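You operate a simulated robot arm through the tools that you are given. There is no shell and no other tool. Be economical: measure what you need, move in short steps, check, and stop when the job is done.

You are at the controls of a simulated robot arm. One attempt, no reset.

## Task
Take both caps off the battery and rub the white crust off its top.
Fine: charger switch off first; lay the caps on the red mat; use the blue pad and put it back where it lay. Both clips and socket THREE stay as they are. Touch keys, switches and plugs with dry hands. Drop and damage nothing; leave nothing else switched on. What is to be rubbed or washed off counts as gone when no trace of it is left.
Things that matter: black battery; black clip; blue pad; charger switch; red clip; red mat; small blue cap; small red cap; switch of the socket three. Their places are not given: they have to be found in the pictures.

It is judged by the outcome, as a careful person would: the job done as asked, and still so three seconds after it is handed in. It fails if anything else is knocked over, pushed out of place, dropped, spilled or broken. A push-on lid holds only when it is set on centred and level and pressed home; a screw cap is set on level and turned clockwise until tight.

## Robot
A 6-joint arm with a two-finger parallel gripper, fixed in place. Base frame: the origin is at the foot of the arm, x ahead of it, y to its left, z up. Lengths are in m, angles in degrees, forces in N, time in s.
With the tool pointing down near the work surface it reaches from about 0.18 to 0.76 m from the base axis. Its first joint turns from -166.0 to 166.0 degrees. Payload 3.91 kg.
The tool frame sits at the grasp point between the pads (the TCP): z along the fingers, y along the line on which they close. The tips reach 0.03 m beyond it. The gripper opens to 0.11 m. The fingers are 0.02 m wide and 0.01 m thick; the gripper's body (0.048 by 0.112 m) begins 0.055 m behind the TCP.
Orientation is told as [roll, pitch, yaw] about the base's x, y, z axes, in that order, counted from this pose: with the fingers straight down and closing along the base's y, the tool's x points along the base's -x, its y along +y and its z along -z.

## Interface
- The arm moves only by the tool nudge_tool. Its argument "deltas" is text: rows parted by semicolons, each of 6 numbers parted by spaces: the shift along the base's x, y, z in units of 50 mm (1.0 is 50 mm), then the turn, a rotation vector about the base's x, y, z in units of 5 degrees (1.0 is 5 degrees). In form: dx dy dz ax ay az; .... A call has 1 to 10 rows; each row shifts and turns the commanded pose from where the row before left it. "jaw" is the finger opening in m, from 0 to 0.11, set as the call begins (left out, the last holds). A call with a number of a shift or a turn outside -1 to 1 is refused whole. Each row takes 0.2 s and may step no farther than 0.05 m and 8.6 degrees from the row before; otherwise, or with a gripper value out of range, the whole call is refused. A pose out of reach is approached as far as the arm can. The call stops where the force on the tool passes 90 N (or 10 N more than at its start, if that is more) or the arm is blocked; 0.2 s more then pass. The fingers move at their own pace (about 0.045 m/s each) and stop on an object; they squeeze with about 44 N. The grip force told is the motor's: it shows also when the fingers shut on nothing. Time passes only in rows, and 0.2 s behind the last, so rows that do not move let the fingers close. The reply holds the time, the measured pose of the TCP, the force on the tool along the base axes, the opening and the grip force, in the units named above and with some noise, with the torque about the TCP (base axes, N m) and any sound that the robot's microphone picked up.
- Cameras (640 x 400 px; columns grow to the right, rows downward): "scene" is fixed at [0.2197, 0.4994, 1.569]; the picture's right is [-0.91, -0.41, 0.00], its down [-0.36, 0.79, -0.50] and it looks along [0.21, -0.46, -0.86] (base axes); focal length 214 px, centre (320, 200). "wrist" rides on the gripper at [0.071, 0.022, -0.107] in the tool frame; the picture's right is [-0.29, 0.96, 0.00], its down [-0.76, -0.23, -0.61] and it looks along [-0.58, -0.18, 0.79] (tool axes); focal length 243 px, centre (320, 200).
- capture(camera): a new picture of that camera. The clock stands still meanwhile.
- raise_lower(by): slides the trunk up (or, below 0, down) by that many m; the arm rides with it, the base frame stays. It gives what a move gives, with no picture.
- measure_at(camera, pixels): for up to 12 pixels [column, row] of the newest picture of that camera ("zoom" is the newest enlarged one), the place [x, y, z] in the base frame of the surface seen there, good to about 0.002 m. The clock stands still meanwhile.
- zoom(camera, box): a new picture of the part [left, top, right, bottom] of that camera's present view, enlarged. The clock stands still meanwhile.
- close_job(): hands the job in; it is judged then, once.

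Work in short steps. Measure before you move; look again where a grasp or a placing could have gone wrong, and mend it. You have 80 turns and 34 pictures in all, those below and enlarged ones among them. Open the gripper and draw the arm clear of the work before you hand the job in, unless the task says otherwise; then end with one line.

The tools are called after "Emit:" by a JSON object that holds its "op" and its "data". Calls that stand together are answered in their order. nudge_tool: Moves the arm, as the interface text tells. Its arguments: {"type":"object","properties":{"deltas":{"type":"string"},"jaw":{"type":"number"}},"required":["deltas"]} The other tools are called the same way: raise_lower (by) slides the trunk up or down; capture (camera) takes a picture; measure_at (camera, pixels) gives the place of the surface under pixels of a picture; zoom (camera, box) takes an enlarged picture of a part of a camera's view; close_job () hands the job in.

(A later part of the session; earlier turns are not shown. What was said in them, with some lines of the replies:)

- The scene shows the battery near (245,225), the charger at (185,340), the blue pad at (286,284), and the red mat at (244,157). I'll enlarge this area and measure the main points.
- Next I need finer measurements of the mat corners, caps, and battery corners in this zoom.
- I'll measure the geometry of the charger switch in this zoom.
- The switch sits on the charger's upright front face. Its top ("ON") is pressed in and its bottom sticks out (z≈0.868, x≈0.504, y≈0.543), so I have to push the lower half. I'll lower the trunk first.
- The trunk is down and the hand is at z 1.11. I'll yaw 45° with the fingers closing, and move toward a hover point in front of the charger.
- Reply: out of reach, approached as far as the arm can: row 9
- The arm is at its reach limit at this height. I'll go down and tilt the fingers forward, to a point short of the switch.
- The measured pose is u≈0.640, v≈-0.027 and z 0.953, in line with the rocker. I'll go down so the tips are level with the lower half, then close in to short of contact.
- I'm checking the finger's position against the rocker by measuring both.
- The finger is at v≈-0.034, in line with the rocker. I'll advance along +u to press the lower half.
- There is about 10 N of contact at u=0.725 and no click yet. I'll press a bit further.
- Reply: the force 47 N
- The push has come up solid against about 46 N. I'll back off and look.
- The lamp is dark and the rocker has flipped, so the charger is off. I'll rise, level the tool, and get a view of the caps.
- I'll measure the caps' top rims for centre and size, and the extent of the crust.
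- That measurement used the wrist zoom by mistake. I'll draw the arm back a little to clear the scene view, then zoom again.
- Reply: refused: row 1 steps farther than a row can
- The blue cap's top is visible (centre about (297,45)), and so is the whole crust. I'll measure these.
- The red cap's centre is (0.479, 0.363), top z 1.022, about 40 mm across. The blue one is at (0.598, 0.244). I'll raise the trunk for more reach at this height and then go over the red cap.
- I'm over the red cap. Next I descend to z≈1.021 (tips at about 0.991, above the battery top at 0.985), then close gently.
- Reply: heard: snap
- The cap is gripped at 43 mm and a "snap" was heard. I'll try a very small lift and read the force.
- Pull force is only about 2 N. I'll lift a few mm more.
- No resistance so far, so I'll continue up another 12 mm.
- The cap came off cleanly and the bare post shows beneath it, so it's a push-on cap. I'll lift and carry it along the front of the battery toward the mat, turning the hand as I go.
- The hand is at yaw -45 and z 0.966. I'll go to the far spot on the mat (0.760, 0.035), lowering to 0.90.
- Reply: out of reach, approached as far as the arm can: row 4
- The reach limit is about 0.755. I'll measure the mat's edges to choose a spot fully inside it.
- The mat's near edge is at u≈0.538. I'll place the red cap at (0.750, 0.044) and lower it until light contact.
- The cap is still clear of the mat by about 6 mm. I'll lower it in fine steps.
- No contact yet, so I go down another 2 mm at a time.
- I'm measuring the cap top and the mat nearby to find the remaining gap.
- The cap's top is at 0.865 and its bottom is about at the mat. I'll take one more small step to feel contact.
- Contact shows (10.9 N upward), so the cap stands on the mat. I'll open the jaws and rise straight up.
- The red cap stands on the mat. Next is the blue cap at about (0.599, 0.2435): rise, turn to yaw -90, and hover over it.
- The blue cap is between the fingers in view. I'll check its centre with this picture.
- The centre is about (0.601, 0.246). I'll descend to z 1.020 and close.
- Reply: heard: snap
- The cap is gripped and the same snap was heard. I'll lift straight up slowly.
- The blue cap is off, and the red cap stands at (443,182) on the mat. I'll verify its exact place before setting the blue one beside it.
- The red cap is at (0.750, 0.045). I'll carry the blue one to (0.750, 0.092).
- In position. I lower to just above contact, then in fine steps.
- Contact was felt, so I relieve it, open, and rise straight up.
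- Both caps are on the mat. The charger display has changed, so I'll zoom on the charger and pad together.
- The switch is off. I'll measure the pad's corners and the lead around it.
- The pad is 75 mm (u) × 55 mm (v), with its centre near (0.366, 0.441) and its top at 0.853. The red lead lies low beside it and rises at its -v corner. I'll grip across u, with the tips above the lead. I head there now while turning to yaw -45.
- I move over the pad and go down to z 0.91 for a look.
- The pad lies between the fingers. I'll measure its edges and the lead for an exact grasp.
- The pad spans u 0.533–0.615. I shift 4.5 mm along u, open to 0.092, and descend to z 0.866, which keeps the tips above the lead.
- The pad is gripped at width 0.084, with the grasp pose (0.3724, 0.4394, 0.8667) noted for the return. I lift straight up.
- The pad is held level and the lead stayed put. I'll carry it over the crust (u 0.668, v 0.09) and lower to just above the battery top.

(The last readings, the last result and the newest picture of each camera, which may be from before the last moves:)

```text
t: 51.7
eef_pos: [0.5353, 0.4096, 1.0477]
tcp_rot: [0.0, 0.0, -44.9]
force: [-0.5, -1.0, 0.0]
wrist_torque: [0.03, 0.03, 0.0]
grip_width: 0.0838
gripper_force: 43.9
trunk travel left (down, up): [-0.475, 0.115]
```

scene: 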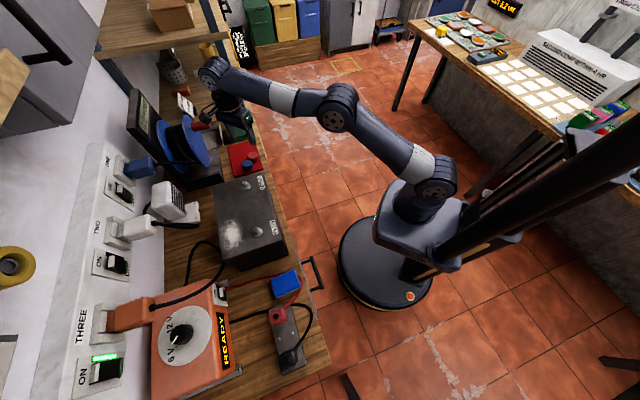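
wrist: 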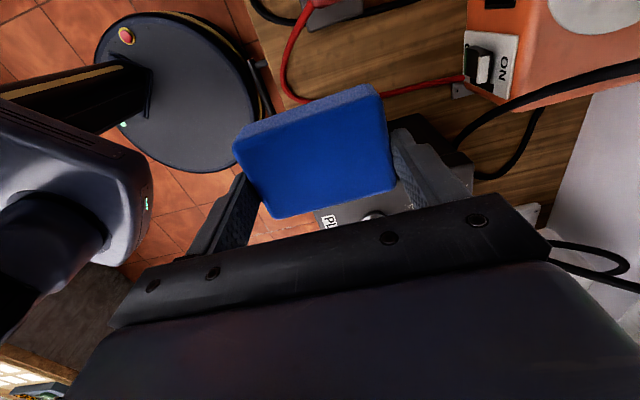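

The pad bottom is about 1.5 cm above the battery. I lower in fine steps to contact.

Emit:
{"op": "nudge_tool", "data": {"deltas": "0 0 -0.2 0 0 0;0 0 -0.05 0 0 0;0 0 -0.04 0 0 0;0 0 0 0 0 0"}}

Emit:
{"op": "nudge_tool", "data": {"deltas": "0 0 -0.05 0 0 0;0 0 0 0 0 0"}}

```text
t: 52.7
eef_pos: [0.5363, 0.4089, 1.0316]
tcp_rot: [0.1, 0.0, -45.0]
force: [-0.1, -0.1, -0.8]
wrist_torque: [0.01, -0.05, 0.05]
grip_width: 0.0837
gripper_force: 44.2
trunk travel left (down, up): [-0.475, 0.115]
```

```text
t: 53.3
eef_pos: [0.5368, 0.4096, 1.031]
tcp_rot: [0.0, 0.1, -45.0]
force: [1.5, -0.4, 8.3]
wrist_torque: [-0.14, 0.23, -0.01]
grip_width: 0.0835
gripper_force: 44.7
trunk travel left (down, up): [-0.475, 0.115]
```

Contact is about 8 N. I rub along v across the crust with steady light pressure.

Emit:
{"op": "nudge_tool", "data": {"deltas": "0.3 -0.3 -0.02 0 0 0;0.3 -0.3 0 0 0 0;0.32 -0.32 0 0 0 0;-0.45 0.45 0 0 0 0;-0.45 0.45 0 0 0 0;-0.45 0.45 0 0 0 0;0.45 -0.45 0 0 0 0;0.45 -0.45 0 0 0 0;0.45 -0.45 0 0 0 0;0 0 0 0 0 0"}}

```text
t: 55.5
eef_pos: [0.5816, 0.3642, 1.0317]
tcp_rot: [0.2, -0.1, -44.9]
force: [-5.5, 6.5, 28.2]
wrist_torque: [0.16, 0.45, 0.1]
grip_width: 0.084
gripper_force: 44.0
trunk travel left (down, up): [-0.475, 0.115]
```

Pressure has risen to 28 N, so I ease slightly. More strokes follow, with small u shifts.

Emit:
{"op": "nudge_tool", "data": {"deltas": "-0.05 -0.05 0.02 0 0 0;-0.45 0.45 0 0 0 0;-0.45 0.45 0 0 0 0;-0.45 0.45 0 0 0 0;0.12 0.12 0 0 0 0;0.45 -0.45 0 0 0 0;0.45 -0.45 0 0 0 0;0.45 -0.45 0 0 0 0;-0.07 -0.07 0 0 0 0;0 0 0 0 0 0"}}

Emit:
{"op": "nudge_tool", "data": {"deltas": "0 0 0.3 0 0 0;0.4 -0.4 0.6 0 0 0;0.5 -0.5 0 0 0 0;0.5 -0.5 0 0 0 0;0.5 -0.5 0 0 0 0;0 0 0 0 0 0"}}

Emit:
{"op": "zoom", "data": {"camera": "scene", "box": [200, 170, 296, 260]}}

```text
t: 57.7
eef_pos: [0.5822, 0.3628, 1.0315]
tcp_rot: [0.2, -0.1, -45.2]
force: [5.7, 6.7, 21.3]
wrist_torque: [0.19, -0.1, 0.0]
grip_width: 0.0837
gripper_force: 44.6
trunk travel left (down, up): [-0.475, 0.115]
```

```text
t: 59.1
eef_pos: [0.6566, 0.2707, 1.0693]
tcp_rot: [0.0, -0.1, -45.0]
force: [0.0, 0.4, -0.6]
wrist_torque: [-0.01, 0.01, 0.01]
grip_width: 0.0836
gripper_force: 43.3
out of reach, approached as far as the arm can: row 4, 5
trunk travel left (down, up): [-0.475, 0.115]
```

```text
4.44 times, centred on (248, 215) of scene
```

zoom: 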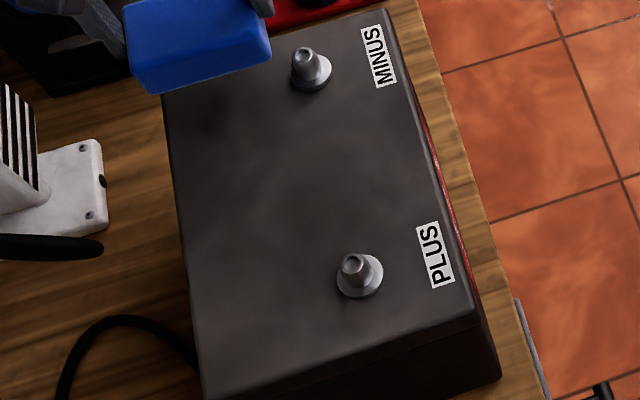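

The top looks clean and the battery hasn't moved. One tighter zoom on the former crust area to be sure.

Emit:
{"op": "zoom", "data": {"camera": "scene", "box": [236, 210, 276, 250]}}

Emit:
{"op": "zoom", "data": {"camera": "scene", "box": [234, 206, 270, 256]}}

```text
10.00 times, centred on (256, 230) of scene
```

zoom: 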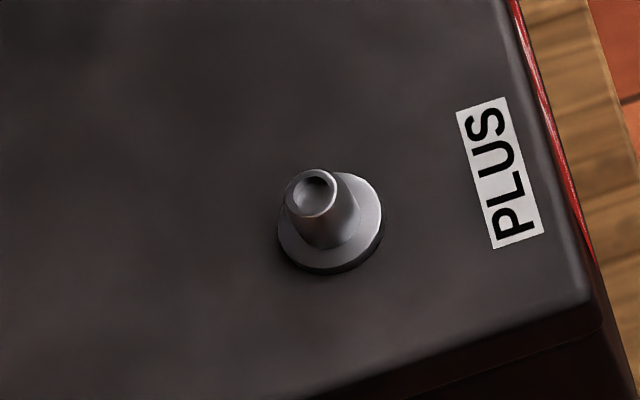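

```text
8.00 times, centred on (252, 231) of scene
```

zoom: 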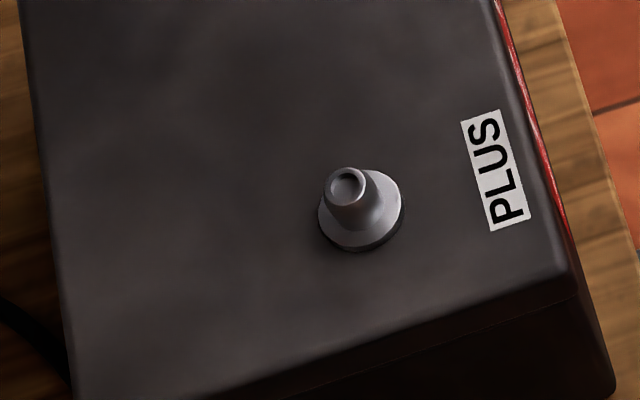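

No trace is left. I carry the pad back above its place, passing over the posts at z≈1.09.

Emit:
{"op": "nudge_tool", "data": {"deltas": "-0.2 -0.2 0.2 0 0 0;-0.2 -0.2 0.2 0 0 0;-0.752 0.545 0 0 0 0;-0.752 0.545 0 0 0 0;-0.752 0.545 0 0 0 0;-0.752 0.545 0 0 0 0;-0.752 0.545 0 0 0 0;-0.752 0.545 0 0 0 0;-0.752 0.545 0 0 0 0;0 0 0 0 0 0"}}

```text
t: 61.3
eef_pos: [0.3739, 0.4449, 1.09]
tcp_rot: [0.1, 0.1, -45.0]
force: [0.2, -0.1, -0.5]
wrist_torque: [-0.02, -0.04, 0.02]
grip_width: 0.0838
gripper_force: 43.9
trunk travel left (down, up): [-0.475, 0.115]
```

I correct to the noted pose and descend to just above the bench.

Emit:
{"op": "nudge_tool", "data": {"deltas": "-0.03 -0.11 0 0 0 0;0 0 -0.9 0 0 0;0 0 -0.9 0 0 0;0 0 -0.9 0 0 0;0 0 -0.9 0 0 0;0 0 -0.5 0 0 0;0 0 0 0 0 0"}}

Emit:
{"op": "nudge_tool", "data": {"deltas": "0 0 -0.1 0 0 0;0 0 -0.08 0 0 0;0 0 0 0 0 0"}}

```text
t: 62.9
eef_pos: [0.3744, 0.4385, 0.8843]
tcp_rot: [0.0, 0.0, -45.0]
force: [0.5, -0.2, -0.8]
wrist_torque: [-0.03, -0.04, 0.02]
grip_width: 0.0837
gripper_force: 44.2
trunk travel left (down, up): [-0.475, 0.115]
```

```text
t: 63.7
eef_pos: [0.374, 0.4375, 0.8762]
tcp_rot: [-0.1, 0.1, -44.9]
force: [-0.3, 0.8, -1.0]
wrist_torque: [-0.03, 0.01, -0.02]
grip_width: 0.0837
gripper_force: 43.9
trunk travel left (down, up): [-0.475, 0.115]
```

I trim 2 mm in xy and lower on to contact.

Emit:
{"op": "nudge_tool", "data": {"deltas": "-0.03 0.035 0 0 0 0;0 0 -0.1 0 0 0;0 0 -0.06 0 0 0;0 0 0 0 0 0"}}

Emit:
{"op": "nudge_tool", "data": {"deltas": "0 0 -0.03 0 0 0;0 0 0 0 0 0"}}

```text
t: 64.7
eef_pos: [0.3724, 0.4391, 0.8677]
tcp_rot: [0.0, 0.0, -45.0]
force: [0.0, -0.3, 0.2]
wrist_torque: [0.0, -0.05, 0.0]
grip_width: 0.0835
gripper_force: 44.0
trunk travel left (down, up): [-0.475, 0.115]
```

```text
t: 65.3
eef_pos: [0.3719, 0.4398, 0.8659]
tcp_rot: [0.0, 0.0, -44.9]
force: [0.2, 0.0, -0.4]
wrist_torque: [0.01, 0.01, 0.02]
grip_width: 0.0836
gripper_force: 43.7
trunk travel left (down, up): [-0.475, 0.115]
```

Emit:
{"op": "nudge_tool", "data": {"deltas": "0 0 -0.03 0 0 0;0 0 0 0 0 0"}}

```text
t: 65.9
eef_pos: [0.3723, 0.44, 0.8656]
tcp_rot: [0.0, -0.1, -45.1]
force: [1.6, 0.4, 4.5]
wrist_torque: [-0.05, -0.16, 0.0]
grip_width: 0.0835
gripper_force: 43.7
trunk travel left (down, up): [-0.475, 0.115]
```

The pad touches the bench at its old pose. I open to 0.094, rise straight up, and draw back.

Emit:
{"op": "nudge_tool", "data": {"deltas": "0 0 0.01 0 0 0;0 0 0 0 0 0;0 0 0 0 0 0;0 0 0.5 0 0 0;0 0 0.9 0 0 0;0 0 0.9 0 0 0;0 0 0.9 0 0 0;-0.5 -0.5 0.5 0 0 0;-0.5 -0.5 0 0 0 0;0 0 0 0 0 0", "jaw": 0.094}}

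Emit:
{"op": "nudge_tool", "data": {"deltas": "-0.2 -0.9 0 0 0 0;-0.2 -0.9 0 0 0 0;-0.2 -0.9 0 0 0 0;0 -0.9 0 0 0 0;0 0 0 0 0 0"}}

Emit:
{"op": "capture", "data": {"camera": "scene"}}

Emit:
{"op": "zoom", "data": {"camera": "scene", "box": [200, 260, 330, 345]}}

```text
t: 68.1
eef_pos: [0.3203, 0.388, 1.0507]
tcp_rot: [0.1, 0.0, -45.0]
force: [0.0, 0.7, 0.2]
wrist_torque: [0.03, 0.03, -0.01]
grip_width: 0.0942
gripper_force: 0.2
trunk travel left (down, up): [-0.475, 0.115]
```

```text
t: 69.3
eef_pos: [0.2912, 0.2104, 1.0505]
tcp_rot: [0.0, 0.0, -44.9]
force: [0.0, 0.8, -0.3]
wrist_torque: [0.01, 0.03, 0.01]
grip_width: 0.0942
gripper_force: 0.1
trunk travel left (down, up): [-0.475, 0.115]
```

```text
3 pictures are left
```

scene: 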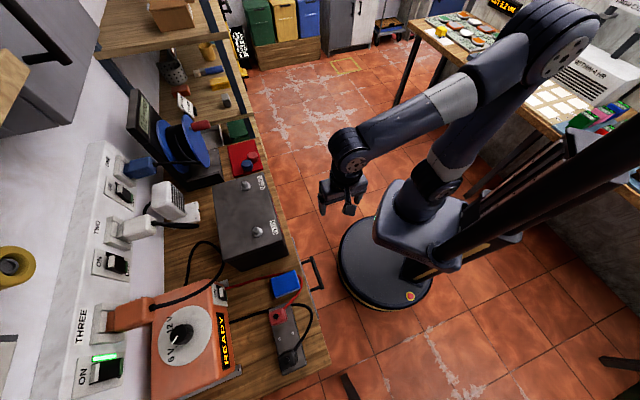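

```text
4.71 times, centred on (265, 302) of scene
```

zoom: 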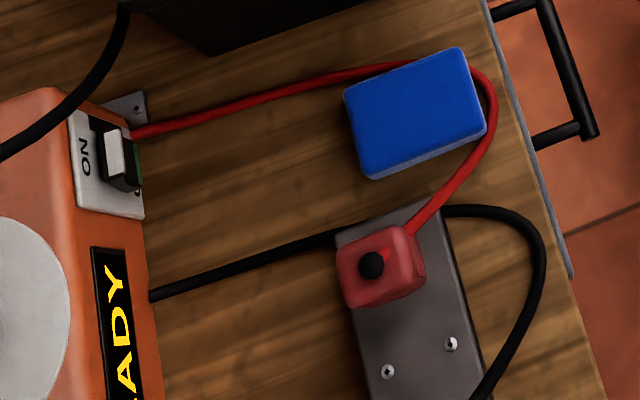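

The pad is back in place, the clips are untouched, the charger is off, and socket three is still lit. Last check is the caps on the mat.

Emit:
{"op": "zoom", "data": {"camera": "scene", "box": [215, 130, 280, 190]}}

```text
6.67 times, centred on (248, 160) of scene
```

zoom: 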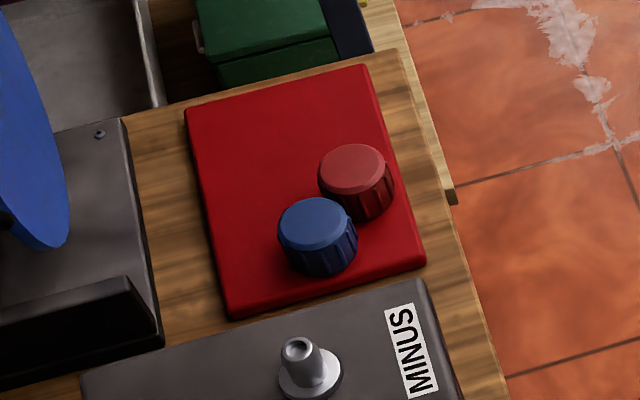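

Both caps stand on the mat, everything else is in order, and the arm is clear. I'm handing the job in.

Emit:
{"op": "close_job", "data": {}}

```text
The job is handed in.
```

The charger was switched off first, both caps are off and standing on the red mat, and the battery top is rubbed clean with no trace left. The blue pad is back where it lay, and both clips and socket three were left as they were.
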